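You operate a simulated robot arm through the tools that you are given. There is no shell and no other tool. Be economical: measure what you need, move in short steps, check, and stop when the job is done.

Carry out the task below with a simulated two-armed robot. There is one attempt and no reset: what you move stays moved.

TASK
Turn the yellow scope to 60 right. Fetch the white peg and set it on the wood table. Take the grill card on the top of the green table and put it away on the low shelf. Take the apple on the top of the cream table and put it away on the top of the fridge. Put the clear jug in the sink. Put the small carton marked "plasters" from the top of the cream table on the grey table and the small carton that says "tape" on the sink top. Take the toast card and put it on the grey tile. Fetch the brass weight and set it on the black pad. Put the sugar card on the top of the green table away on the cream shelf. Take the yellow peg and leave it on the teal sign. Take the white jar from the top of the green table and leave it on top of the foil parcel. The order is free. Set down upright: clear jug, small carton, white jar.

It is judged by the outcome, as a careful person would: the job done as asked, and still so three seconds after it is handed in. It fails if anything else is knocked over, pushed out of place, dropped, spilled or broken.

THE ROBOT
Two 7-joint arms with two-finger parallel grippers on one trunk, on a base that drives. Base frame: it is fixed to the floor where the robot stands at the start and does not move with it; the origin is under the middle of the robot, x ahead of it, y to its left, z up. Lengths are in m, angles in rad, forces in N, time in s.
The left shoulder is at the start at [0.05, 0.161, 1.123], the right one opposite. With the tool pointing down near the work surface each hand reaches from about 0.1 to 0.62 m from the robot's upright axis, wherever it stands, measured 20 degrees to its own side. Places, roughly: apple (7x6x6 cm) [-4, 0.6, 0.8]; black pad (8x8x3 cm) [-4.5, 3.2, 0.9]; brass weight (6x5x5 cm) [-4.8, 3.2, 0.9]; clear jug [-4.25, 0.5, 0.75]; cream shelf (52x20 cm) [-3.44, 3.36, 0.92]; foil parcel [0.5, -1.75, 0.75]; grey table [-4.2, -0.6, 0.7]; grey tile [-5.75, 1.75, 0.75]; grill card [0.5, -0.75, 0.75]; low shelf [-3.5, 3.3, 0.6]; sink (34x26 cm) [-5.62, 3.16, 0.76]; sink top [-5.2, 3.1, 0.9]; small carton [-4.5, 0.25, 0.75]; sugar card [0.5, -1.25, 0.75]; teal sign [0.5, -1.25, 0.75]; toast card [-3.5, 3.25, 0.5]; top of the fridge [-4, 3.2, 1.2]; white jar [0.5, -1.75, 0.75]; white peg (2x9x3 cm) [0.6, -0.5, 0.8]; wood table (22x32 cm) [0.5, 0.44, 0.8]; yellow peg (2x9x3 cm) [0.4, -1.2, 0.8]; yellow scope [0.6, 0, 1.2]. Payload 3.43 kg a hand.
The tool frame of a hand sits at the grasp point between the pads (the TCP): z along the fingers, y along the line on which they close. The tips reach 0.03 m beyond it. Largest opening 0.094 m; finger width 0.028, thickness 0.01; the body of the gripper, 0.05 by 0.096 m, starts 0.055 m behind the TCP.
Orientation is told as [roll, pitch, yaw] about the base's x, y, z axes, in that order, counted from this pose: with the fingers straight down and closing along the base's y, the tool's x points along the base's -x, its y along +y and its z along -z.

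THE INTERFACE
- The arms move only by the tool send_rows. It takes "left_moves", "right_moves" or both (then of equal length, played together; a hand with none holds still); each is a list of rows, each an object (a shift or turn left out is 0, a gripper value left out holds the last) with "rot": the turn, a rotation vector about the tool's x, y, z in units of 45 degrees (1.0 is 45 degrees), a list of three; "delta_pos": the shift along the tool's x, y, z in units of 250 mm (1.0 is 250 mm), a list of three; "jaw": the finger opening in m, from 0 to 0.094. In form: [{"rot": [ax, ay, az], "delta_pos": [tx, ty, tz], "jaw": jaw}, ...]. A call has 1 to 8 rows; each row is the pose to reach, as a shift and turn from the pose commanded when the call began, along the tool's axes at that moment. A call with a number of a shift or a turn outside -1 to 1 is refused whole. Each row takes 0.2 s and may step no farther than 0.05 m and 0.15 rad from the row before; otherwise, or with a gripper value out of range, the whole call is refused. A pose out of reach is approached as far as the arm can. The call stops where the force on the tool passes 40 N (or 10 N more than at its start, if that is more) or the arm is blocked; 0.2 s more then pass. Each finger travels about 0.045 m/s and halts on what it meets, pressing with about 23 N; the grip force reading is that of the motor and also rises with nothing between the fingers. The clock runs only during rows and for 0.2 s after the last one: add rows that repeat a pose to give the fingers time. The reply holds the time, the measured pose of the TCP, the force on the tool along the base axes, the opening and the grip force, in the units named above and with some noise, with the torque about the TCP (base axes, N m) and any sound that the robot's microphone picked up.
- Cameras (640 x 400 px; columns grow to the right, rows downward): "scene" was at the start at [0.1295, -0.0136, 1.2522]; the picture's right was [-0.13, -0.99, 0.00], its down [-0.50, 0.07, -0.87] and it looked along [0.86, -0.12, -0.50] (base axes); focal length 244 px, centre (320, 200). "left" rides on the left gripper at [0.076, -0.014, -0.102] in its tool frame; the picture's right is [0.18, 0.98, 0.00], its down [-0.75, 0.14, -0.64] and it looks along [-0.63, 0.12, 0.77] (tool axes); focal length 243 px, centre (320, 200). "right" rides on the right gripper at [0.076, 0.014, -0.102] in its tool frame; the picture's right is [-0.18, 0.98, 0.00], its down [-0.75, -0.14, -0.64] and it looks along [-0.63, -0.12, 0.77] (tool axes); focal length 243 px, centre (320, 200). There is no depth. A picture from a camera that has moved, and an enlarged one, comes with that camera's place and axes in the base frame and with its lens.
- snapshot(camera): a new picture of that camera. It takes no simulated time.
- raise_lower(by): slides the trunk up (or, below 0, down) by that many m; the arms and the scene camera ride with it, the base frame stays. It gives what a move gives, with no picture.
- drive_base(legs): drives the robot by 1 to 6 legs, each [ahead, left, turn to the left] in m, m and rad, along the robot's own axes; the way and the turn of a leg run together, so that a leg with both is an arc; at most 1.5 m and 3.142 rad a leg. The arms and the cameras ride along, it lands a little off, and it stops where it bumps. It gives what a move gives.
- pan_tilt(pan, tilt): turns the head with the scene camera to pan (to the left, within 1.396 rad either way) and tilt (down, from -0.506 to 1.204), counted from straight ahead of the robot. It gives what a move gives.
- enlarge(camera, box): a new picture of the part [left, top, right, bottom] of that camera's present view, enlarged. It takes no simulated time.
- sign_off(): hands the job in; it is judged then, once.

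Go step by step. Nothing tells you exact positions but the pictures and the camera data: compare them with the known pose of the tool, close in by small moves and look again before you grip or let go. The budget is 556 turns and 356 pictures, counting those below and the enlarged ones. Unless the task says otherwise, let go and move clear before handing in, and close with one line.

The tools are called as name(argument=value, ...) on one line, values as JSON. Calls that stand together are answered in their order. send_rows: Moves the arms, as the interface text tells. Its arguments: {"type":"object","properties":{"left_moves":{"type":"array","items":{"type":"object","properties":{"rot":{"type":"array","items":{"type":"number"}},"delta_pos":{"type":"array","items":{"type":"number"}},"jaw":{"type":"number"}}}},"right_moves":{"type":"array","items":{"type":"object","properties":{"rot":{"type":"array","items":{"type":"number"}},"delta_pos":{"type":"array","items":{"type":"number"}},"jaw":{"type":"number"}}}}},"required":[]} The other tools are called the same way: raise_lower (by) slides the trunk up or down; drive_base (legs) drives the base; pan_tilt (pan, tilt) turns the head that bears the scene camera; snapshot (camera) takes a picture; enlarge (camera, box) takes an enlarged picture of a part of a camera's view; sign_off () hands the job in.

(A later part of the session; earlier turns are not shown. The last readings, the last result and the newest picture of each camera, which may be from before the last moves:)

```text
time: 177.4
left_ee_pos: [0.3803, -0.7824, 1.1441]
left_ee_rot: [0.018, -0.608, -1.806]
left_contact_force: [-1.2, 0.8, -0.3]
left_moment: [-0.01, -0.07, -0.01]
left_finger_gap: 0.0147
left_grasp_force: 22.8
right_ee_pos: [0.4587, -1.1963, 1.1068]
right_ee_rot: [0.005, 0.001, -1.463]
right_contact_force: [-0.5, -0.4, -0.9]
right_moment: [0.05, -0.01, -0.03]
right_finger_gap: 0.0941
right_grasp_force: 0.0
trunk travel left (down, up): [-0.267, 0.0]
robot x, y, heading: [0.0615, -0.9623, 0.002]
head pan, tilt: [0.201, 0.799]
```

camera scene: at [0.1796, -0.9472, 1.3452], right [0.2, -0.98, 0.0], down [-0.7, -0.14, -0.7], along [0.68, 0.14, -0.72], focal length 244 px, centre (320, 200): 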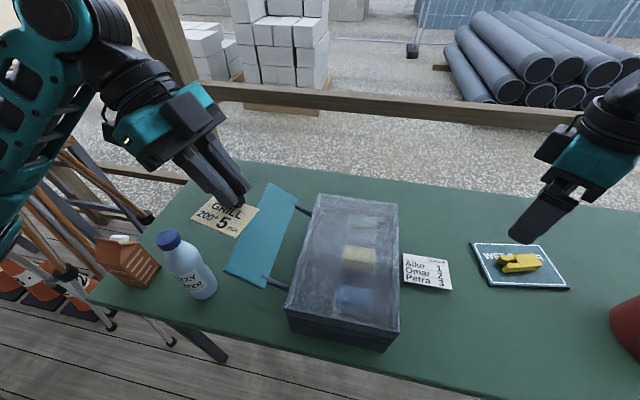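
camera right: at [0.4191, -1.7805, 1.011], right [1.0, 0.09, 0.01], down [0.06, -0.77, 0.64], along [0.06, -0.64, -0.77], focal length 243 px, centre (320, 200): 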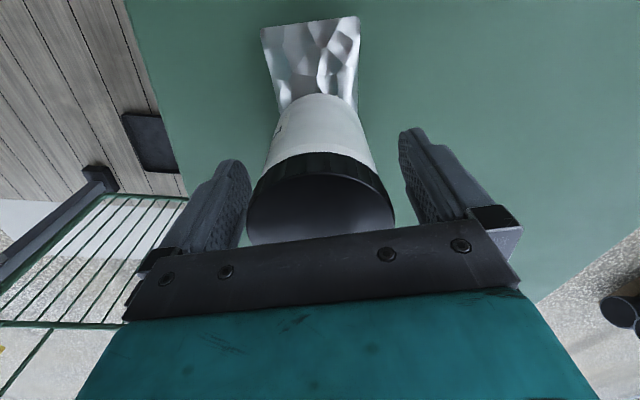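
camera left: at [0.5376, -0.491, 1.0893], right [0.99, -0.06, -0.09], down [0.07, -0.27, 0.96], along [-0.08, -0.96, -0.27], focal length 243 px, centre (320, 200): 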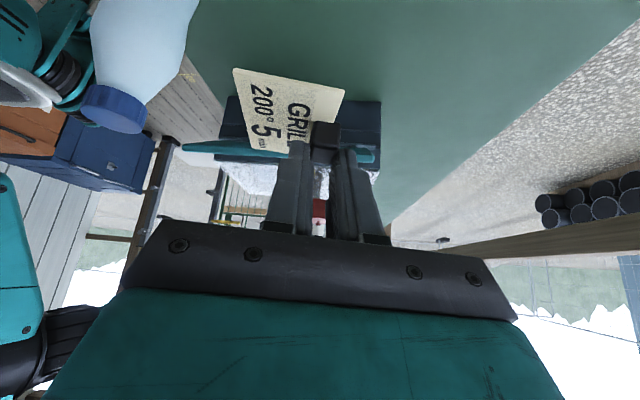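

send_rows(right_moves=[{"delta_pos": [0.09, 0.1, 0], "rot": [0, 0, 0.13]}, {"delta_pos": [0.18, 0.197, 0], "rot": [0, 0, 0.13]}])

send_rows(right_moves=[{"delta_pos": [0, 0, 0.1], "rot": [0, 0.15, 0]}, {"delta_pos": [0, 0, 0.25], "rot": [0, 0.3, 0]}, {"delta_pos": [0, 0, 0.4], "rot": [0, 0.444, 0]}])

snapshot(camera="right")

snapshot(camera="scene")

```text
time: 178.0
left_ee_pos: [0.3807, -0.7827, 1.1448]
left_ee_rot: [0.019, -0.609, -1.808]
left_contact_force: [0.1, 1.0, 0.1]
left_moment: [0.01, -0.02, -0.01]
left_finger_gap: 0.0146
left_grasp_force: 23.2
right_ee_pos: [0.5012, -1.1459, 1.1091]
right_ee_rot: [0.008, -0.002, -1.563]
right_contact_force: [0.5, 0.4, -0.4]
right_moment: [0.01, 0.01, -0.02]
right_finger_gap: 0.0941
right_grasp_force: 0.0
trunk travel left (down, up): [-0.267, 0.0]
robot x, y, heading: [0.0604, -0.9623, 0.0]
head pan, tilt: [0.201, 0.799]
```

```text
time: 178.8
left_ee_pos: [0.3807, -0.7826, 1.1446]
left_ee_rot: [0.018, -0.61, -1.807]
left_contact_force: [0.2, 0.1, -0.7]
left_moment: [-0.01, -0.02, -0.01]
left_finger_gap: 0.0146
left_grasp_force: 22.7
right_ee_pos: [0.4983, -1.1457, 1.0062]
right_ee_rot: [0.009, 0.352, -1.558]
right_contact_force: [0.3, 0.6, -0.6]
right_moment: [0.0, 0.0, -0.01]
right_finger_gap: 0.0939
right_grasp_force: 0.0
trunk travel left (down, up): [-0.267, 0.0]
robot x, y, heading: [0.0591, -0.962, -0.004]
head pan, tilt: [0.201, 0.799]
```

```text
246 pictures are left
camera right: at [0.5116, -1.1109, 1.1301], right [0.98, -0.16, -0.06], down [-0.14, -0.93, 0.34], along [-0.11, -0.33, -0.94], focal length 243 px, centre (320, 200)
```

right: 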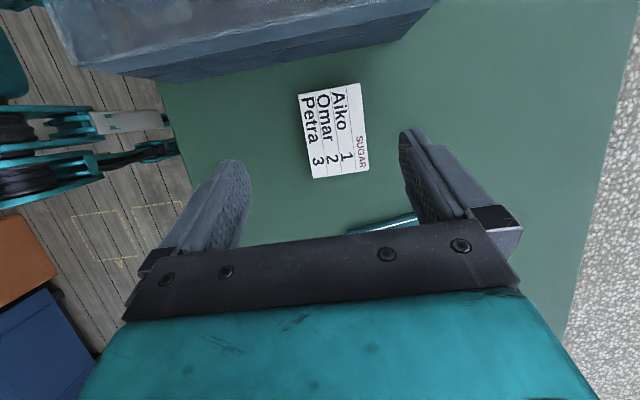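

```text
245 pictures are left
camera scene: at [0.1796, -0.9478, 1.3453], right [0.2, -0.98, 0.0], down [-0.7, -0.14, -0.7], along [0.68, 0.14, -0.72], focal length 244 px, centre (320, 200)
```

scene: 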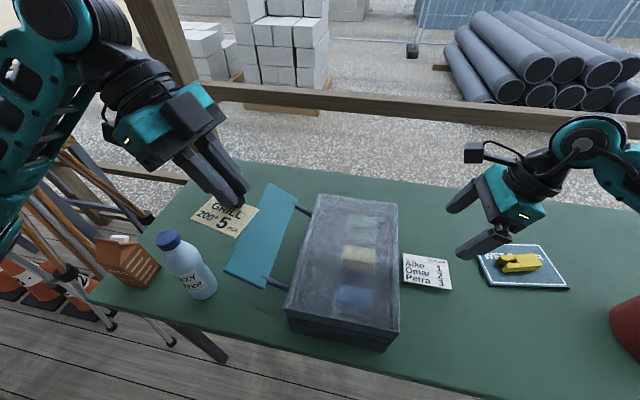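

send_rows(right_moves=[{"delta_pos": [-0.06, 0.02, 0.145]}, {"delta_pos": [-0.12, 0.039, 0.29]}, {"delta_pos": [-0.18, 0.039, 0.435]}, {"delta_pos": [-0.237, 0.039, 0.578]}])

snapshot(camera="right")

enlarge(camera="scene", box=[370, 190, 520, 310])

```text
time: 179.8
left_ee_pos: [0.3817, -0.7817, 1.1449]
left_ee_rot: [0.018, -0.61, -1.808]
left_contact_force: [-0.2, 0.3, 0.4]
left_moment: [-0.01, 0.01, 0.03]
left_finger_gap: 0.0145
left_grasp_force: 23.7
right_ee_pos: [0.5142, -1.1503, 0.8495]
right_ee_rot: [0.007, 0.35, -1.559]
right_contact_force: [0.5, 0.1, 0.7]
right_moment: [0.0, -0.01, 0.02]
right_finger_gap: 0.0939
right_grasp_force: 0.1
trunk travel left (down, up): [-0.267, 0.0]
robot x, y, heading: [0.0618, -0.9615, 0.004]
head pan, tilt: [0.201, 0.799]
```

```text
244 pictures are left
camera right: at [0.5272, -1.1146, 0.9716], right [0.98, -0.16, -0.06], down [-0.13, -0.93, 0.34], along [-0.11, -0.33, -0.94], focal length 243 px, centre (320, 200)
```

right: 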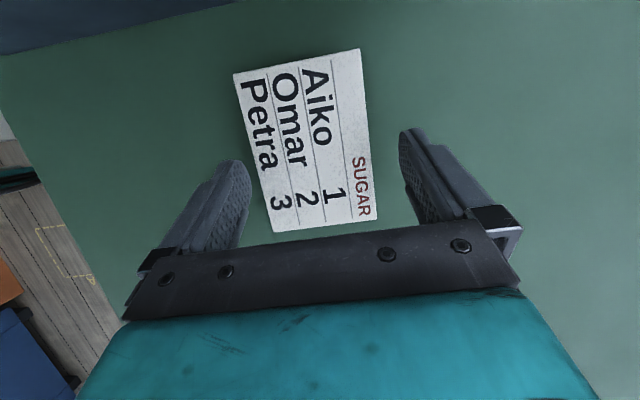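

```text
3.33 times, centred on (445, 250) of scene
camera zoom: at [0.1798, -0.9473, 1.3452], right [0.2, -0.98, 0.0], down [-0.7, -0.14, -0.7], along [0.68, 0.14, -0.72], focal length 813 px, centre (-97, 33)
```

zoom: 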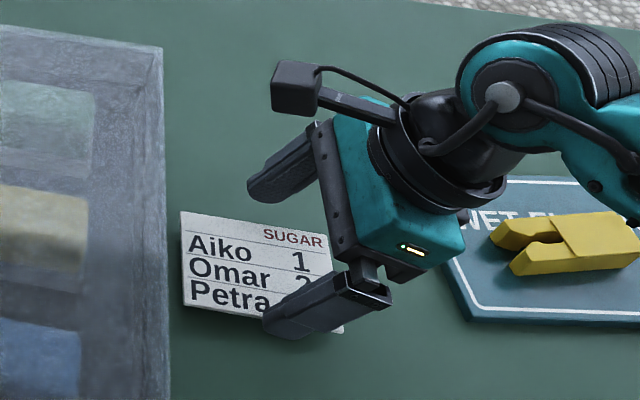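

send_rows(right_moves=[{"delta_pos": [-0.01, -0.024, 0.0]}, {"delta_pos": [-0.028, -0.024, 0.04]}, {"delta_pos": [-0.03, -0.024, 0.055]}, {"delta_pos": [-0.033, -0.024, 0.065]}, {"delta_pos": [-0.036, -0.024, 0.075]}])

snapshot(camera="right")

```text
time: 181.0
left_ee_pos: [0.3797, -0.7827, 1.1459]
left_ee_rot: [0.022, -0.609, -1.809]
left_contact_force: [-0.3, -0.2, 0.1]
left_moment: [0.03, 0.02, 0.0]
left_finger_gap: 0.0148
left_grasp_force: 22.7
right_ee_pos: [0.5092, -1.1542, 0.8328]
right_ee_rot: [0.011, 0.351, -1.559]
right_contact_force: [-1.2, -3.1, 15.0]
right_moment: [-0.16, 0.81, 0.29]
right_finger_gap: 0.094
right_grasp_force: 0.1
trunk travel left (down, up): [-0.267, 0.0]
robot x, y, heading: [0.0622, -0.9595, -0.001]
head pan, tilt: [0.201, 0.799]
```

```text
242 pictures are left
camera right: at [0.5219, -1.1183, 0.9565], right [0.98, -0.16, -0.05], down [-0.14, -0.93, 0.34], along [-0.11, -0.33, -0.94], focal length 243 px, centre (320, 200)
```

right: 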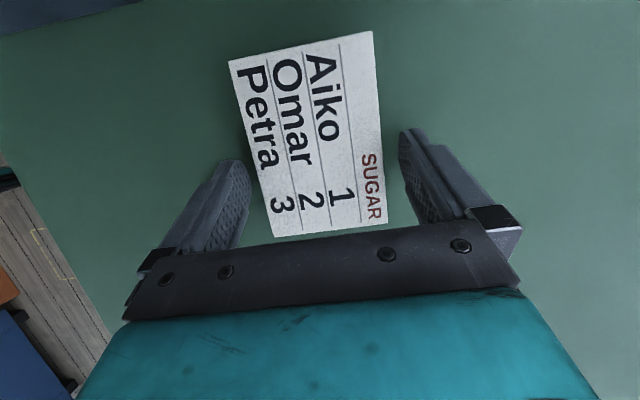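

send_rows(right_moves=[{"delta_pos": [0, 0, -0.012]}, {"delta_pos": [0, 0, -0.012], "jaw": 0.08}, {"delta_pos": [0, 0, -0.012], "jaw": 0.07}, {"delta_pos": [0, 0, -0.012], "jaw": 0.06}, {"delta_pos": [0, 0, -0.012], "jaw": 0.05}])

snapshot(camera="right")

enlarge(camera="scene", box=[390, 210, 490, 300])

```text
time: 182.2
left_ee_pos: [0.3799, -0.7827, 1.1446]
left_ee_rot: [0.016, -0.608, -1.808]
left_contact_force: [-0.3, 0.1, -0.3]
left_moment: [-0.03, 0.01, 0.01]
left_finger_gap: 0.0145
left_grasp_force: 23.0
right_ee_pos: [0.5084, -1.156, 0.8335]
right_ee_rot: [0.006, 0.35, -1.558]
right_contact_force: [0.1, 0.0, 0.3]
right_moment: [-0.02, 0.0, 0.0]
right_finger_gap: 0.074
right_grasp_force: 23.1
trunk travel left (down, up): [-0.267, 0.0]
robot x, y, heading: [0.06, -0.9621, 0.002]
head pan, tilt: [0.201, 0.799]
```

```text
241 pictures are left
camera right: at [0.5217, -1.1195, 0.9566], right [0.98, -0.16, -0.06], down [-0.13, -0.93, 0.34], along [-0.11, -0.33, -0.94], focal length 243 px, centre (320, 200)
```

right: 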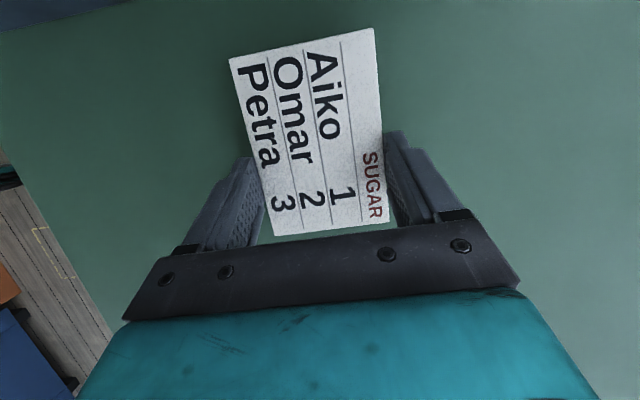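

```text
4.44 times, centred on (440, 255) of scene
camera zoom: at [0.1797, -0.9473, 1.3452], right [0.2, -0.98, 0.0], down [-0.7, -0.14, -0.7], along [0.68, 0.14, -0.72], focal length 1084 px, centre (-213, -44)
```

zoom: 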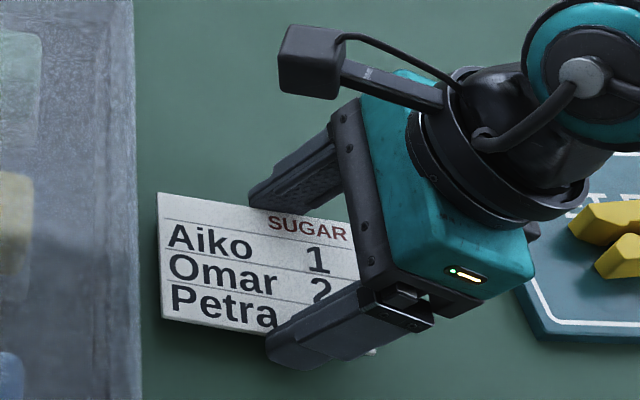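

Gripped on the card's edges. I lift slowly.

send_rows(right_moves=[{"delta_pos": [0.01, 0, -0.03]}, {"delta_pos": [0.03, 0, -0.08]}, {"delta_pos": [0.055, 0, -0.15]}, {"delta_pos": [0.08, 0, -0.22]}, {"delta_pos": [0.11, 0, -0.3]}])

snapshot(camera="right")

```text
time: 183.4
left_ee_pos: [0.3799, -0.7829, 1.145]
left_ee_rot: [0.019, -0.609, -1.808]
left_contact_force: [0.2, 0.3, 0.2]
left_moment: [0.01, 0.03, -0.03]
left_finger_gap: 0.0146
left_grasp_force: 23.2
right_ee_pos: [0.5062, -1.1554, 0.9126]
right_ee_rot: [0.005, 0.348, -1.562]
right_contact_force: [0.0, 0.4, -0.3]
right_moment: [0.01, -0.02, 0.01]
right_finger_gap: 0.0743
right_grasp_force: 22.9
trunk travel left (down, up): [-0.267, 0.0]
robot x, y, heading: [0.0598, -0.9619, 0.001]
head pan, tilt: [0.201, 0.799]
```

```text
239 pictures are left
camera right: at [0.521, -1.119, 1.0358], right [0.98, -0.16, -0.06], down [-0.13, -0.93, 0.34], along [-0.11, -0.33, -0.94], focal length 243 px, centre (320, 200)
```

right: 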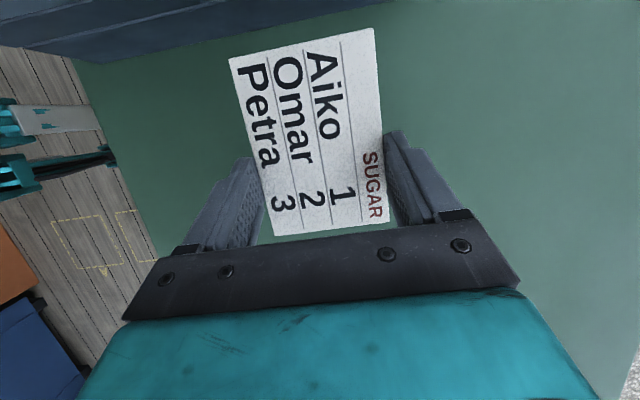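

Held. I raise it, retract, back away from the table, turn around and look at the way ahead.

send_rows(right_moves=[{"delta_pos": [0.06, -0.03, -0.16]}, {"delta_pos": [0.12, -0.06, -0.32]}, {"delta_pos": [0.18, -0.12, -0.48]}, {"delta_pos": [0.24, -0.2, -0.64]}, {"delta_pos": [0.27, -0.32, -0.73]}, {"delta_pos": [0.27, -0.44, -0.73]}])

drive_base(legs=[[-0.8, 0, 0], [0, 0, 2.2]])

pan_tilt(pan=0.0, tilt=0.25)

snapshot(camera="scene")

```text
time: 184.8
left_ee_pos: [0.3804, -0.7826, 1.1451]
left_ee_rot: [0.019, -0.61, -1.809]
left_contact_force: [0.0, 0.5, 0.9]
left_moment: [-0.01, 0.03, -0.02]
left_finger_gap: 0.0147
left_grasp_force: 22.8
right_ee_pos: [0.3998, -1.1555, 1.1076]
right_ee_rot: [0.007, 0.349, -1.558]
right_contact_force: [0.0, -0.1, 0.4]
right_moment: [-0.03, 0.02, 0.0]
right_finger_gap: 0.0742
right_grasp_force: 23.2
trunk travel left (down, up): [-0.267, 0.0]
robot x, y, heading: [0.0594, -0.9619, 0.003]
head pan, tilt: [0.201, 0.799]
```

```text
time: 194.3
left_ee_pos: [-1.0698, -0.7983, 1.1444]
left_ee_rot: [0.019, -0.607, 0.352]
left_contact_force: [-0.3, -0.1, -0.3]
left_moment: [-0.01, -0.02, 0.02]
left_finger_gap: 0.0146
left_grasp_force: 23.0
right_ee_pos: [-0.7696, -0.573, 1.1069]
right_ee_rot: [0.006, 0.351, 0.601]
right_contact_force: [0.6, 0.3, -0.5]
right_moment: [-0.02, -0.02, 0.0]
right_finger_gap: 0.0743
right_grasp_force: 22.7
trunk travel left (down, up): [-0.267, 0.0]
robot x, y, heading: [-0.7442, -0.9611, 2.16]
head pan, tilt: [0.201, 0.799]
```

```text
time: 195.2
left_ee_pos: [-1.0709, -0.7971, 1.144]
left_ee_rot: [0.019, -0.611, 0.352]
left_contact_force: [-0.6, 0.2, 0.9]
left_moment: [-0.01, 0.0, 0.02]
left_finger_gap: 0.0148
left_grasp_force: 23.3
right_ee_pos: [-0.7694, -0.5728, 1.1083]
right_ee_rot: [0.007, 0.35, 0.601]
right_contact_force: [-0.2, -0.3, -0.5]
right_moment: [0.0, -0.03, 0.0]
right_finger_gap: 0.0743
right_grasp_force: 23.0
trunk travel left (down, up): [-0.267, 0.0]
robot x, y, heading: [-0.74, -0.9625, 2.164]
head pan, tilt: [0.0, 0.25]
```

```text
238 pictures are left
camera scene: at [-0.8169, -0.8531, 1.3942], right [0.83, 0.56, 0.0], down [0.14, -0.21, -0.97], along [-0.54, 0.8, -0.25], focal length 244 px, centre (320, 200)
```

scene: 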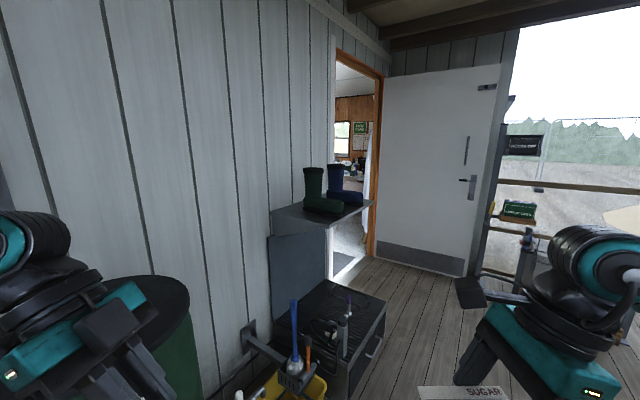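

There is a doorway into a room ahead: wall at x≈-1.8, opening about y 1.0–1.65, with a boot rack and mop bucket before it. I turn north and look further.

drive_base(legs=[[0, 0, -0.59], [1.0, 0, 0]])

pan_tilt(pan=0.5, tilt=0.4)

snapshot(camera="scene")

pan_tilt(pan=1.2, tilt=0.4)

snapshot(camera="scene")

```text
time: 202.1
left_ee_pos: [-0.9526, 0.3703, 1.1452]
left_ee_rot: [0.019, -0.608, -0.198]
left_contact_force: [0.5, -0.1, 0.0]
left_moment: [0.0, 0.0, -0.03]
left_finger_gap: 0.0147
left_grasp_force: 22.5
right_ee_pos: [-0.5797, 0.4027, 1.1072]
right_ee_rot: [0.007, 0.351, 0.051]
right_contact_force: [0.2, 0.6, -0.9]
right_moment: [0.04, 0.0, 0.02]
right_finger_gap: 0.0739
right_grasp_force: 23.1
trunk travel left (down, up): [-0.267, 0.0]
robot x, y, heading: [-0.7566, 0.0572, 1.613]
head pan, tilt: [0.0, 0.25]
```

```text
time: 203.1
left_ee_pos: [-0.9527, 0.369, 1.1455]
left_ee_rot: [0.021, -0.609, -0.196]
left_contact_force: [0.4, 0.3, -0.3]
left_moment: [-0.01, -0.01, 0.01]
left_finger_gap: 0.0147
left_grasp_force: 23.1
right_ee_pos: [-0.5805, 0.402, 1.1077]
right_ee_rot: [0.004, 0.352, 0.052]
right_contact_force: [0.9, -0.9, 0.1]
right_moment: [0.0, -0.01, -0.02]
right_finger_gap: 0.0742
right_grasp_force: 23.2
trunk travel left (down, up): [-0.267, 0.0]
robot x, y, heading: [-0.7621, 0.0576, 1.613]
head pan, tilt: [0.499, 0.4]
```

```text
237 pictures are left
camera scene: at [-0.8099, 0.1745, 1.3803], right [0.86, 0.51, 0.0], down [0.2, -0.33, -0.92], along [-0.47, 0.79, -0.39], focal length 244 px, centre (320, 200)
```

scene: 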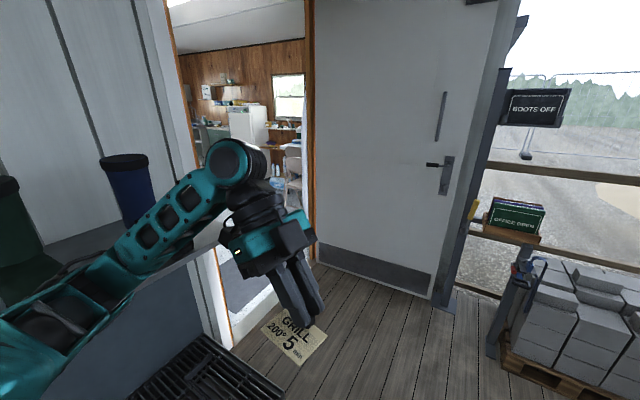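

```text
time: 204.1
left_ee_pos: [-0.954, 0.3701, 1.1446]
left_ee_rot: [0.019, -0.608, -0.197]
left_contact_force: [-0.7, 0.3, -0.8]
left_moment: [0.0, 0.02, 0.01]
left_finger_gap: 0.0146
left_grasp_force: 23.5
right_ee_pos: [-0.5801, 0.4028, 1.109]
right_ee_rot: [0.006, 0.351, 0.051]
right_contact_force: [-0.6, -0.5, 0.4]
right_moment: [-0.02, -0.05, 0.01]
right_finger_gap: 0.074
right_grasp_force: 23.3
trunk travel left (down, up): [-0.267, 0.0]
robot x, y, heading: [-0.7592, 0.0576, 1.61]
head pan, tilt: [1.201, 0.4]
```

```text
236 pictures are left
camera scene: at [-0.85, 0.1251, 1.3803], right [0.32, 0.95, 0.0], down [0.37, -0.13, -0.92], along [-0.87, 0.3, -0.39], focal length 244 px, centre (320, 200)
```

scene: 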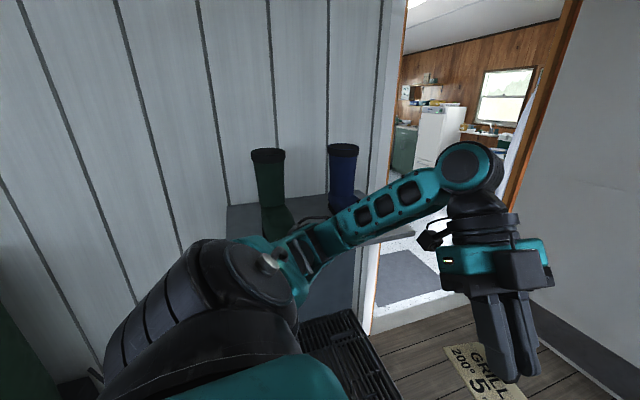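

The door opening runs y≈0.78–1.71 at x≈-1.78. I turn to face it and line up at y≈1.24.

drive_base(legs=[[0.55, -0.15, 0], [0, 0, 1.53], [0, -0.62, 0]])

pan_tilt(pan=0.0, tilt=0.35)

snapshot(camera="scene")

```text
time: 216.9
left_ee_pos: [-0.9745, 1.0564, 1.1442]
left_ee_rot: [0.02, -0.609, 1.37]
left_contact_force: [0.3, 0.5, 0.7]
left_moment: [-0.02, 0.02, -0.02]
left_finger_gap: 0.015
left_grasp_force: 22.8
right_ee_pos: [-1.006, 1.4274, 1.1077]
right_ee_rot: [0.009, 0.35, 1.62]
right_contact_force: [0.5, -0.4, -0.1]
right_moment: [0.01, 0.02, -0.01]
right_finger_gap: 0.074
right_grasp_force: 22.7
trunk travel left (down, up): [-0.267, 0.0]
robot x, y, heading: [-0.6643, 1.2476, -3.104]
head pan, tilt: [1.201, 0.4]
stopped in leg 3: the robot was blocked; the commanded pose is now the measured one
```

```text
time: 218.3
left_ee_pos: [-0.9752, 1.0557, 1.1438]
left_ee_rot: [0.019, -0.61, 1.369]
left_contact_force: [-0.1, 0.4, 0.3]
left_moment: [0.04, 0.02, 0.0]
left_finger_gap: 0.0145
left_grasp_force: 23.3
right_ee_pos: [-1.0066, 1.4281, 1.107]
right_ee_rot: [0.007, 0.348, 1.62]
right_contact_force: [0.8, 0.9, -0.8]
right_moment: [0.06, 0.02, -0.01]
right_finger_gap: 0.0741
right_grasp_force: 22.6
trunk travel left (down, up): [-0.267, 0.0]
robot x, y, heading: [-0.6594, 1.2494, -3.106]
head pan, tilt: [0.0, 0.351]
```

```text
235 pictures are left
camera scene: at [-0.7947, 1.2397, 1.3849], right [-0.04, 1.0, 0.0], down [0.34, 0.01, -0.94], along [-0.94, -0.03, -0.34], focal length 244 px, centre (320, 200)
```

scene: 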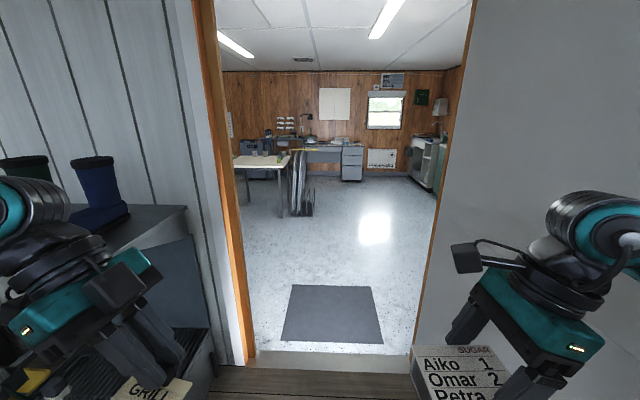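

The strafe was blocked just at the end, likely the right elbow against the open door leaf. I look at the right side.

pan_tilt(pan=-1.2, tilt=0.5)

snapshot(camera="scene")

pan_tilt(pan=1.2, tilt=0.5)

snapshot(camera="scene")

```text
time: 219.7
left_ee_pos: [-0.9743, 1.0556, 1.1439]
left_ee_rot: [0.019, -0.612, 1.369]
left_contact_force: [-0.2, -0.7, 0.3]
left_moment: [-0.01, 0.01, -0.01]
left_finger_gap: 0.0147
left_grasp_force: 23.0
right_ee_pos: [-1.0068, 1.4263, 1.108]
right_ee_rot: [0.008, 0.349, 1.62]
right_contact_force: [-0.1, -0.6, 1.0]
right_moment: [-0.02, 0.03, 0.0]
right_finger_gap: 0.0739
right_grasp_force: 22.5
trunk travel left (down, up): [-0.267, 0.0]
robot x, y, heading: [-0.6622, 1.2494, -3.102]
head pan, tilt: [-1.201, 0.499]
```

```text
234 pictures are left
camera scene: at [-0.7378, 1.3267, 1.3714], right [0.92, 0.4, 0.0], down [0.19, -0.44, -0.88], along [-0.35, 0.81, -0.48], focal length 244 px, centre (320, 200)
```

scene: 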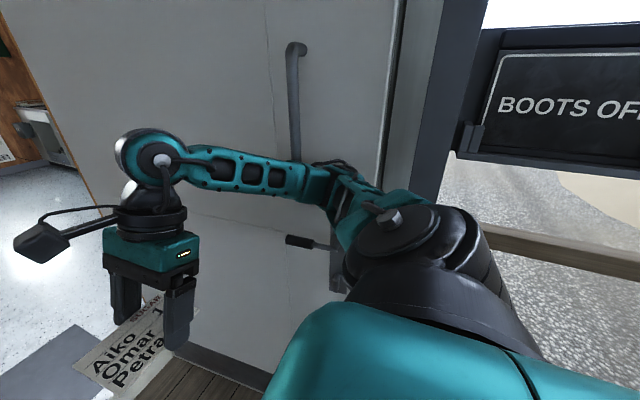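

```text
time: 221.9
left_ee_pos: [-0.9744, 1.0544, 1.1448]
left_ee_rot: [0.02, -0.61, 1.369]
left_contact_force: [0.7, 0.3, 0.4]
left_moment: [0.02, 0.01, 0.0]
left_finger_gap: 0.0145
left_grasp_force: 23.2
right_ee_pos: [-1.0056, 1.4275, 1.1077]
right_ee_rot: [0.008, 0.351, 1.621]
right_contact_force: [0.2, 0.2, 0.0]
right_moment: [0.02, -0.02, -0.03]
right_finger_gap: 0.0739
right_grasp_force: 22.7
trunk travel left (down, up): [-0.267, 0.0]
robot x, y, heading: [-0.6636, 1.2476, -3.11]
head pan, tilt: [1.201, 0.499]
```

```text
233 pictures are left
camera scene: at [-0.7316, 1.1572, 1.3711], right [-0.94, 0.33, 0.0], down [0.16, 0.45, -0.88], along [-0.29, -0.83, -0.48], focal length 244 px, centre (320, 200)
```

scene: 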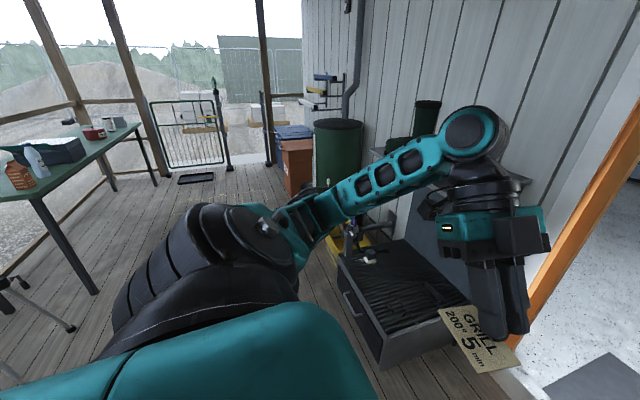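

The right elbow touched the door's handle plate. I step away from it and stretch both arms forward to become narrower.

drive_base(legs=[[0, 0.04, 0]])

send_rows(right_moves=[{"delta_pos": [0.012, 0.16, 0.004]}, {"delta_pos": [0.024, 0.32, 0.008]}, {"delta_pos": [0.036, 0.48, 0.012]}, {"delta_pos": [0.048, 0.64, 0.016]}, {"delta_pos": [0.06, 0.8, 0.02]}, {"delta_pos": [0.07, 0.965, 0.025]}], left_moves=[{"delta_pos": [0.01, 0.16, -0.007]}, {"delta_pos": [0.02, 0.32, -0.014]}, {"delta_pos": [0.03, 0.48, -0.021]}, {"delta_pos": [0.04, 0.64, -0.028]}, {"delta_pos": [0.05, 0.8, -0.035]}, {"delta_pos": [0.06, 0.965, -0.043]}])

pan_tilt(pan=-1.2, tilt=0.5)

snapshot(camera="scene")

pan_tilt(pan=0.3, tilt=0.4)

snapshot(camera="scene")

```text
time: 222.9
left_ee_pos: [-0.9733, 1.0184, 1.1447]
left_ee_rot: [0.02, -0.611, 1.369]
left_contact_force: [0.2, 0.5, 0.4]
left_moment: [0.0, 0.02, -0.01]
left_finger_gap: 0.0144
left_grasp_force: 22.7
right_ee_pos: [-1.0061, 1.3903, 1.107]
right_ee_rot: [0.005, 0.349, 1.62]
right_contact_force: [0.0, 0.0, -0.8]
right_moment: [0.0, -0.04, -0.04]
right_finger_gap: 0.0742
right_grasp_force: 22.8
trunk travel left (down, up): [-0.267, 0.0]
robot x, y, heading: [-0.6616, 1.208, -3.103]
head pan, tilt: [1.201, 0.499]
```

```text
time: 224.3
left_ee_pos: [-1.2175, 1.0441, 1.1496]
left_ee_rot: [0.018, -0.609, 1.368]
left_contact_force: [-0.6, 0.2, -0.1]
left_moment: [-0.01, -0.06, -0.01]
left_finger_gap: 0.0148
left_grasp_force: 22.7
right_ee_pos: [-1.2472, 1.3621, 1.1069]
right_ee_rot: [0.007, 0.347, 1.62]
right_contact_force: [-0.3, 0.2, -1.8]
right_moment: [-0.03, -0.02, 0.02]
right_finger_gap: 0.074
right_grasp_force: 22.6
trunk travel left (down, up): [-0.267, 0.0]
robot x, y, heading: [-0.6605, 1.2089, -3.104]
head pan, tilt: [1.201, 0.499]
```

```text
time: 226.5
left_ee_pos: [-1.2168, 1.044, 1.15]
left_ee_rot: [0.018, -0.61, 1.371]
left_contact_force: [0.1, 0.3, -0.5]
left_moment: [0.0, 0.0, 0.01]
left_finger_gap: 0.0146
left_grasp_force: 22.4
right_ee_pos: [-1.2459, 1.3618, 1.1076]
right_ee_rot: [0.005, 0.35, 1.62]
right_contact_force: [-0.1, 0.4, -0.4]
right_moment: [0.03, -0.02, 0.01]
right_finger_gap: 0.0739
right_grasp_force: 22.2
trunk travel left (down, up): [-0.267, 0.0]
robot x, y, heading: [-0.6615, 1.2076, -3.103]
head pan, tilt: [-1.201, 0.499]
```

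```text
232 pictures are left
camera scene: at [-0.7369, 1.2896, 1.3712], right [0.92, 0.4, 0.0], down [0.19, -0.44, -0.88], along [-0.35, 0.81, -0.48], focal length 244 px, centre (320, 200)
```

scene: 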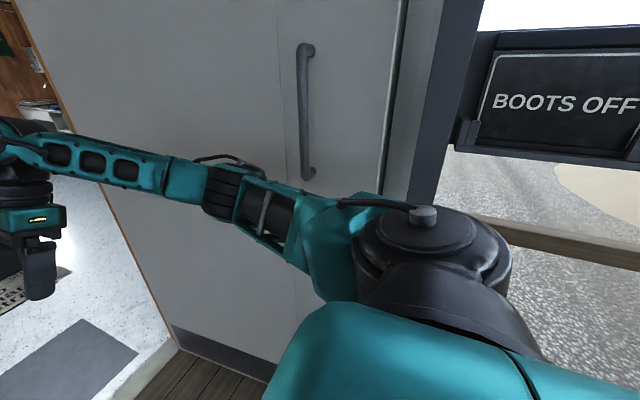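

```text
time: 228.1
left_ee_pos: [-1.2166, 1.0423, 1.1515]
left_ee_rot: [0.019, -0.608, 1.37]
left_contact_force: [-0.3, -1.0, -1.2]
left_moment: [-0.03, -0.05, 0.0]
left_finger_gap: 0.0149
left_grasp_force: 23.4
right_ee_pos: [-1.2455, 1.3623, 1.1076]
right_ee_rot: [0.005, 0.351, 1.619]
right_contact_force: [0.6, -0.2, -0.8]
right_moment: [0.01, -0.02, 0.0]
right_finger_gap: 0.0742
right_grasp_force: 22.9
trunk travel left (down, up): [-0.267, 0.0]
robot x, y, heading: [-0.6605, 1.2114, -3.106]
head pan, tilt: [0.3, 0.4]
```

```text
231 pictures are left
camera scene: at [-0.7883, 1.1756, 1.3803], right [-0.33, 0.94, 0.0], down [0.37, 0.13, -0.92], along [-0.87, -0.3, -0.39], focal length 244 px, centre (320, 200)
```

scene: 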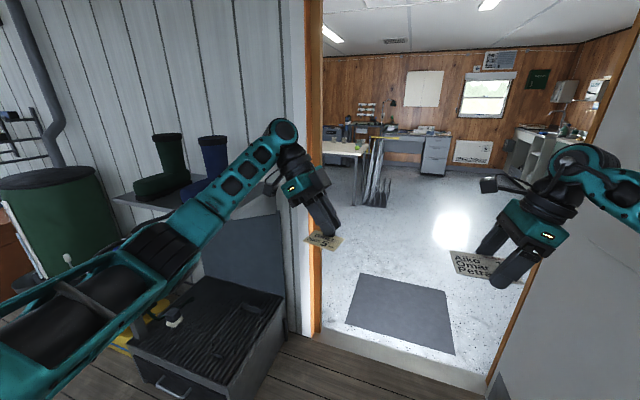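

Arms are narrower now. I centre on y≈1.245, square the heading and drive forward in stages.

drive_base(legs=[[0, -0.035, -0.036], [0.5, 0, 0]])

snapshot(camera="scene")

pan_tilt(pan=1.0, tilt=0.4)

snapshot(camera="scene")

```text
time: 231.7
left_ee_pos: [-1.7261, 1.1015, 1.1499]
left_ee_rot: [0.016, -0.608, 1.329]
left_contact_force: [0.5, 0.0, -0.8]
left_moment: [-0.01, 0.0, -0.01]
left_finger_gap: 0.0147
left_grasp_force: 22.4
right_ee_pos: [-1.7418, 1.4213, 1.1073]
right_ee_rot: [0.007, 0.351, 1.578]
right_contact_force: [0.4, -0.7, 0.3]
right_moment: [0.0, 0.01, 0.02]
right_finger_gap: 0.074
right_grasp_force: 23.0
trunk travel left (down, up): [-0.267, 0.0]
robot x, y, heading: [-1.1601, 1.245, 3.138]
head pan, tilt: [0.3, 0.4]
```

```text
230 pictures are left
camera scene: at [-1.2924, 1.2164, 1.3803], right [-0.29, 0.96, 0.0], down [0.37, 0.11, -0.92], along [-0.88, -0.27, -0.39], focal length 244 px, centre (320, 200)
```

scene: 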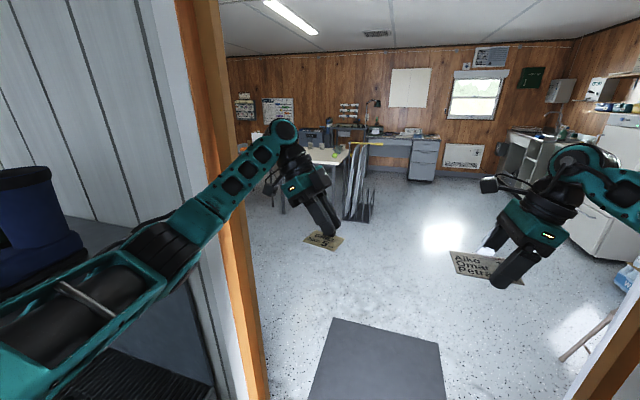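

```text
time: 232.7
left_ee_pos: [-1.7261, 1.1008, 1.1504]
left_ee_rot: [0.02, -0.609, 1.329]
left_contact_force: [0.0, 0.1, -1.0]
left_moment: [0.02, -0.02, 0.0]
left_finger_gap: 0.0145
left_grasp_force: 23.2
right_ee_pos: [-1.7412, 1.4219, 1.1075]
right_ee_rot: [0.006, 0.351, 1.58]
right_contact_force: [-0.1, -0.2, -0.2]
right_moment: [0.0, -0.02, 0.03]
right_finger_gap: 0.0738
right_grasp_force: 22.8
trunk travel left (down, up): [-0.267, 0.0]
robot x, y, heading: [-1.1602, 1.2451, 3.141]
head pan, tilt: [1.0, 0.4]
```

```text
229 pictures are left
camera scene: at [-1.2538, 1.1657, 1.3803], right [-0.84, 0.54, 0.0], down [0.21, 0.33, -0.92], along [-0.5, -0.77, -0.39], focal length 244 px, centre (320, 200)
```

scene: 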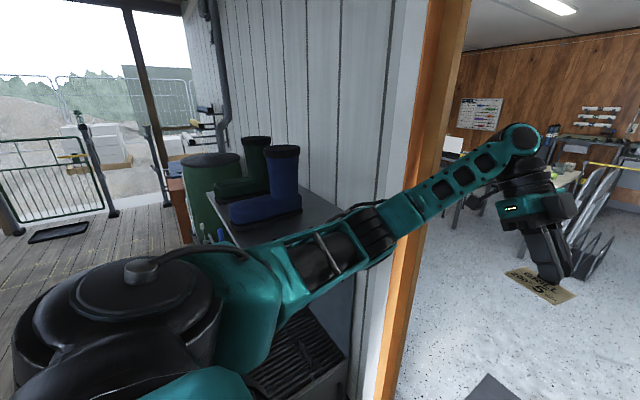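

Clearances look fine. I continue through.

drive_base(legs=[[0.6, 0, 0], [0.7, 0, 0]])

pan_tilt(pan=-0.6, tilt=0.35)

snapshot(camera="scene")

pan_tilt(pan=0.5, tilt=0.35)

snapshot(camera="scene")

```text
time: 239.4
left_ee_pos: [-2.995, 1.0993, 1.1508]
left_ee_rot: [0.019, -0.608, 1.334]
left_contact_force: [0.1, -0.1, -1.2]
left_moment: [-0.01, 0.0, -0.01]
left_finger_gap: 0.0148
left_grasp_force: 22.5
right_ee_pos: [-3.0126, 1.4195, 1.1072]
right_ee_rot: [0.004, 0.354, 1.586]
right_contact_force: [0.2, 0.2, -1.0]
right_moment: [0.01, -0.06, 0.01]
right_finger_gap: 0.0739
right_grasp_force: 23.5
trunk travel left (down, up): [-0.267, 0.0]
robot x, y, heading: [-2.4365, 1.2461, -3.138]
head pan, tilt: [1.0, 0.4]
```

```text
time: 241.1
left_ee_pos: [-2.9931, 1.1003, 1.1498]
left_ee_rot: [0.019, -0.608, 1.336]
left_contact_force: [0.7, -0.1, 0.9]
left_moment: [-0.02, -0.01, -0.01]
left_finger_gap: 0.0148
left_grasp_force: 23.1
right_ee_pos: [-3.0119, 1.4194, 1.1081]
right_ee_rot: [0.009, 0.352, 1.587]
right_contact_force: [-0.3, 0.5, -0.7]
right_moment: [0.04, 0.01, -0.01]
right_finger_gap: 0.0741
right_grasp_force: 22.7
trunk travel left (down, up): [-0.267, 0.0]
robot x, y, heading: [-2.4339, 1.249, -3.136]
head pan, tilt: [-0.6, 0.351]
```

```text
228 pictures are left
camera scene: at [-2.5499, 1.2979, 1.3849], right [0.56, 0.83, 0.0], down [0.28, -0.19, -0.94], along [-0.78, 0.53, -0.34], focal length 244 px, centre (320, 200)
```

scene: 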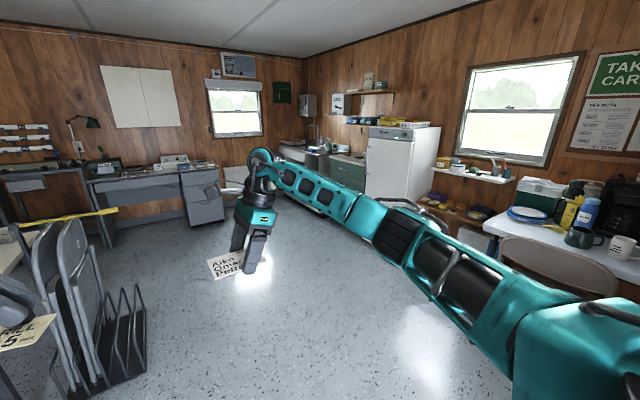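

```text
time: 242.4
left_ee_pos: [-2.9931, 1.0989, 1.1498]
left_ee_rot: [0.017, -0.61, 1.336]
left_contact_force: [-0.2, 0.4, -0.3]
left_moment: [-0.04, 0.0, -0.03]
left_finger_gap: 0.015
left_grasp_force: 22.8
right_ee_pos: [-3.0121, 1.4194, 1.1083]
right_ee_rot: [0.007, 0.351, 1.588]
right_contact_force: [0.6, -0.5, -1.2]
right_moment: [0.02, 0.02, 0.02]
right_finger_gap: 0.0743
right_grasp_force: 23.0
trunk travel left (down, up): [-0.267, 0.0]
robot x, y, heading: [-2.4321, 1.2467, -3.143]
head pan, tilt: [0.499, 0.351]
```

```text
227 pictures are left
camera scene: at [-2.5546, 1.2009, 1.3849], right [-0.48, 0.88, 0.0], down [0.3, 0.16, -0.94], along [-0.82, -0.45, -0.34], focal length 244 px, centre (320, 200)
```

scene: 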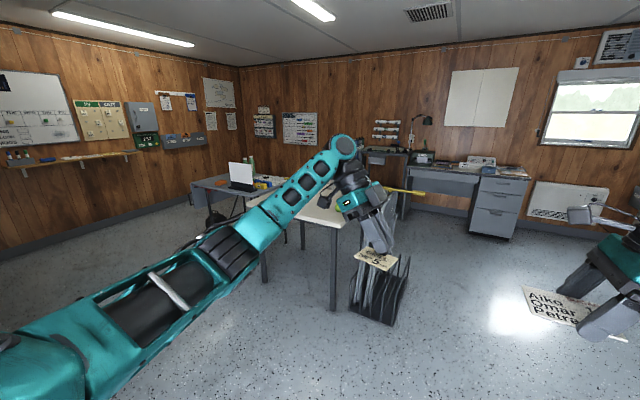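

Inside the room: fridge at (-4, 3.2), shelves right of it, a chair near (-2.7, 2.6), and a folding-chair rack near (-3.9, 0.95). I move to the open middle and face the shelves.

drive_base(legs=[[0.75, -0.35, 0], [0, 0, -1.571]])

pan_tilt(pan=0.0, tilt=0.25)

snapshot(camera="scene")

```text
time: 250.8
left_ee_pos: [-3.3318, 2.1592, 1.1514]
left_ee_rot: [0.02, -0.609, -0.254]
left_contact_force: [0.0, -0.1, 0.5]
left_moment: [0.0, -0.03, -0.01]
left_finger_gap: 0.0148
left_grasp_force: 22.9
right_ee_pos: [-3.0108, 2.1711, 1.1063]
right_ee_rot: [0.009, 0.35, -0.004]
right_contact_force: [0.3, -0.8, -0.4]
right_moment: [0.01, 0.01, 0.04]
right_finger_gap: 0.0741
right_grasp_force: 23.0
trunk travel left (down, up): [-0.267, 0.0]
robot x, y, heading: [-3.1969, 1.5957, 1.556]
head pan, tilt: [0.499, 0.351]
```

```text
time: 251.7
left_ee_pos: [-3.3316, 2.1587, 1.1499]
left_ee_rot: [0.02, -0.61, -0.254]
left_contact_force: [0.1, 0.2, -0.6]
left_moment: [0.01, 0.0, 0.03]
left_finger_gap: 0.0148
left_grasp_force: 22.8
right_ee_pos: [-3.0115, 2.1712, 1.1079]
right_ee_rot: [0.007, 0.353, -0.006]
right_contact_force: [-0.1, -0.2, -0.3]
right_moment: [-0.01, -0.05, -0.02]
right_finger_gap: 0.0742
right_grasp_force: 22.8
trunk travel left (down, up): [-0.267, 0.0]
robot x, y, heading: [-3.1948, 1.5972, 1.555]
head pan, tilt: [0.0, 0.25]
```

```text
226 pictures are left
camera scene: at [-3.1933, 1.7268, 1.3943], right [1.0, -0.02, 0.0], down [0.0, -0.25, -0.97], along [0.02, 0.97, -0.25], focal length 244 px, centre (320, 200)
```

scene: 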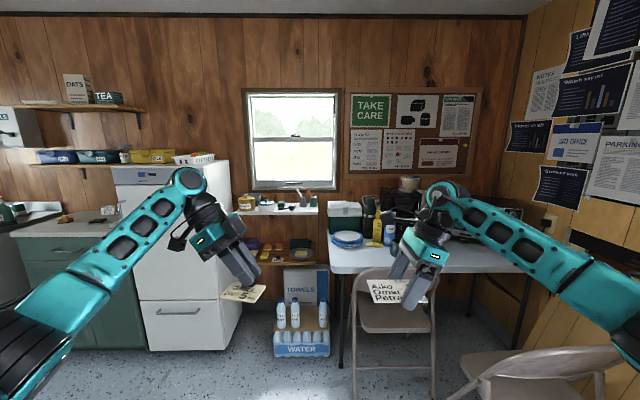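

enlarge(camera="scene", box=[220, 170, 360, 370])

enlarge(camera="scene", box=[220, 180, 340, 275])

```text
2.00 times, centred on (290, 270) of scene
camera zoom: at [-3.1933, 1.7268, 1.3943], right [1.0, -0.02, 0.0], down [0.0, -0.25, -0.97], along [0.02, 0.97, -0.25], focal length 488 px, centre (380, 60)
```

zoom: 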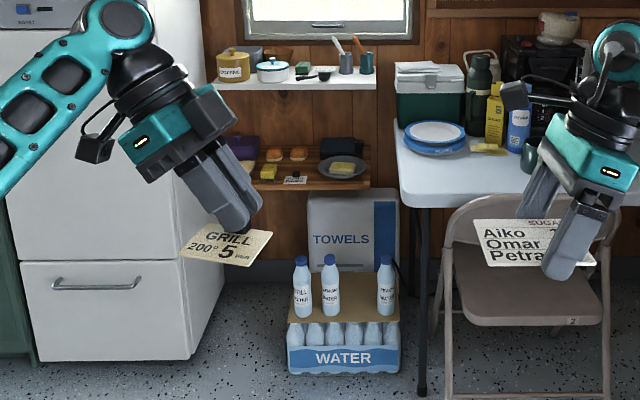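

```text
4.21 times, centred on (280, 228) of scene
camera zoom: at [-3.1933, 1.7268, 1.3943], right [1.0, -0.02, 0.0], down [0.0, -0.25, -0.97], along [0.02, 0.97, -0.25], focal length 1027 px, centre (488, 84)
```

zoom: 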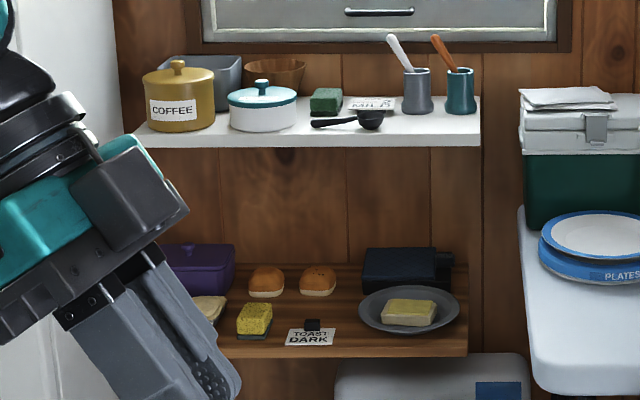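

The cream shelf has a free patch at its right front (about x -3.25, y 3.31). The toast card with its knob is on the low shelf. I check how big my base is to see how close I can stand above the water pack.

pan_tilt(pan=0.0, tilt=1.2)

snapshot(camera="scene")

pan_tilt(pan=-0.3, tilt=0.3)

snapshot(camera="scene")

```text
time: 252.9
left_ee_pos: [-3.3308, 2.1586, 1.1494]
left_ee_rot: [0.019, -0.609, -0.255]
left_contact_force: [0.7, 0.3, 0.2]
left_moment: [-0.02, -0.01, 0.0]
left_finger_gap: 0.0145
left_grasp_force: 22.6
right_ee_pos: [-3.0107, 2.1712, 1.1084]
right_ee_rot: [0.009, 0.351, -0.005]
right_contact_force: [0.4, 1.2, -0.5]
right_moment: [0.03, 0.0, 0.01]
right_finger_gap: 0.074
right_grasp_force: 22.9
trunk travel left (down, up): [-0.267, 0.0]
robot x, y, heading: [-3.1929, 1.5916, 1.558]
head pan, tilt: [0.0, 1.201]
```

```text
223 pictures are left
camera scene: at [-3.1938, 1.6893, 1.3175], right [1.0, -0.02, 0.0], down [-0.02, -0.93, -0.36], along [0.01, 0.36, -0.93], focal length 244 px, centre (320, 200)
```

scene: 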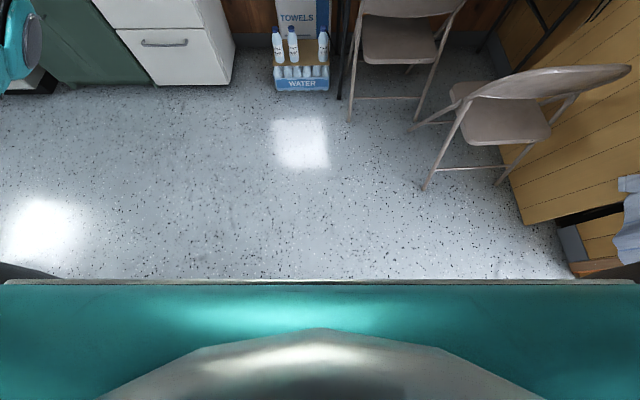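

```text
time: 254.1
left_ee_pos: [-3.3318, 2.1586, 1.1509]
left_ee_rot: [0.019, -0.609, -0.254]
left_contact_force: [0.0, -0.6, -0.3]
left_moment: [0.03, -0.04, -0.04]
left_finger_gap: 0.0147
left_grasp_force: 23.0
right_ee_pos: [-3.0111, 2.1699, 1.1074]
right_ee_rot: [0.008, 0.351, -0.006]
right_contact_force: [-0.7, -0.2, -0.6]
right_moment: [0.01, -0.03, 0.02]
right_finger_gap: 0.0741
right_grasp_force: 22.8
trunk travel left (down, up): [-0.267, 0.0]
robot x, y, heading: [-3.1984, 1.5954, 1.55]
head pan, tilt: [-0.3, 0.3]
```

```text
222 pictures are left
camera scene: at [-3.1657, 1.7221, 1.3895], right [0.95, -0.31, 0.0], down [-0.09, -0.28, -0.96], along [0.3, 0.91, -0.3], focal length 244 px, centre (320, 200)
```

scene: 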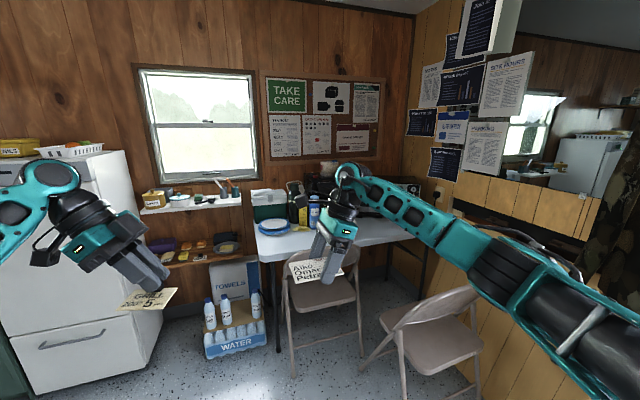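

My base is slim (front within ~0.16 m), so I can stand close. I retract the left hand and drive nearer.

send_rows(left_moves=[{"delta_pos": [-0.034, -0.16, 0.024]}, {"delta_pos": [-0.068, -0.32, 0.048]}, {"delta_pos": [-0.102, -0.48, 0.072]}, {"delta_pos": [-0.136, -0.64, 0.096]}, {"delta_pos": [-0.17, -0.8, 0.12]}, {"delta_pos": [-0.206, -0.968, 0.144]}])

drive_base(legs=[[0, 0, 0.02], [0.88, 0.18, 0]])

pan_tilt(pan=-0.15, tilt=0.5)

snapshot(camera="scene")

```text
time: 255.5
left_ee_pos: [-3.3274, 1.9075, 1.1459]
left_ee_rot: [0.019, -0.61, -0.254]
left_contact_force: [0.3, -0.2, -0.1]
left_moment: [0.02, 0.05, -0.03]
left_finger_gap: 0.0148
left_grasp_force: 22.8
right_ee_pos: [-3.0107, 2.1702, 1.1074]
right_ee_rot: [0.008, 0.352, -0.007]
right_contact_force: [0.2, 0.4, 0.3]
right_moment: [-0.01, -0.04, 0.0]
right_finger_gap: 0.074
right_grasp_force: 23.1
trunk travel left (down, up): [-0.267, 0.0]
robot x, y, heading: [-3.1943, 1.594, 1.553]
head pan, tilt: [-0.3, 0.3]
```

```text
time: 260.7
left_ee_pos: [-3.5258, 2.8074, 1.1459]
left_ee_rot: [0.018, -0.608, -0.224]
left_contact_force: [-1.2, 0.1, 0.1]
left_moment: [0.02, -0.05, 0.0]
left_finger_gap: 0.0149
left_grasp_force: 23.0
right_ee_pos: [-3.2179, 3.077, 1.1069]
right_ee_rot: [0.005, 0.351, 0.026]
right_contact_force: [0.0, 0.4, -1.4]
right_moment: [-0.02, 0.01, -0.02]
right_finger_gap: 0.0739
right_grasp_force: 22.7
trunk travel left (down, up): [-0.267, 0.0]
robot x, y, heading: [-3.3801, 2.4972, 1.589]
head pan, tilt: [-0.3, 0.3]
```

```text
time: 261.4
left_ee_pos: [-3.5249, 2.8071, 1.1462]
left_ee_rot: [0.018, -0.61, -0.224]
left_contact_force: [0.0, -0.9, 1.0]
left_moment: [-0.01, 0.01, 0.03]
left_finger_gap: 0.0148
left_grasp_force: 23.1
right_ee_pos: [-3.2172, 3.0757, 1.1069]
right_ee_rot: [0.008, 0.35, 0.026]
right_contact_force: [0.9, 0.0, -0.4]
right_moment: [-0.04, -0.02, -0.02]
right_finger_gap: 0.0745
right_grasp_force: 22.7
trunk travel left (down, up): [-0.267, 0.0]
robot x, y, heading: [-3.3841, 2.4991, 1.583]
head pan, tilt: [-0.15, 0.499]
```

```text
221 pictures are left
camera scene: at [-3.3716, 2.624, 1.3712], right [0.99, -0.14, 0.0], down [-0.07, -0.47, -0.88], along [0.12, 0.87, -0.48], focal length 244 px, centre (320, 200)
```

scene: 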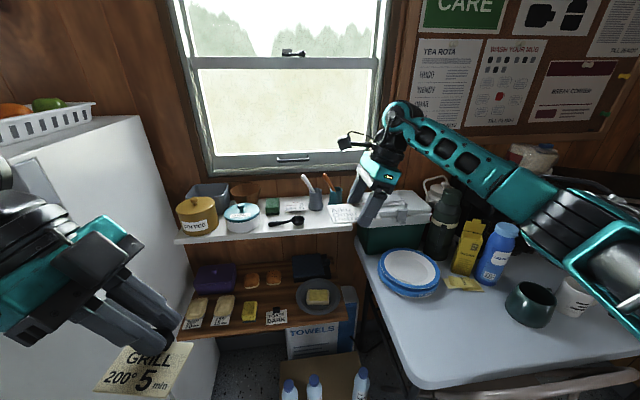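

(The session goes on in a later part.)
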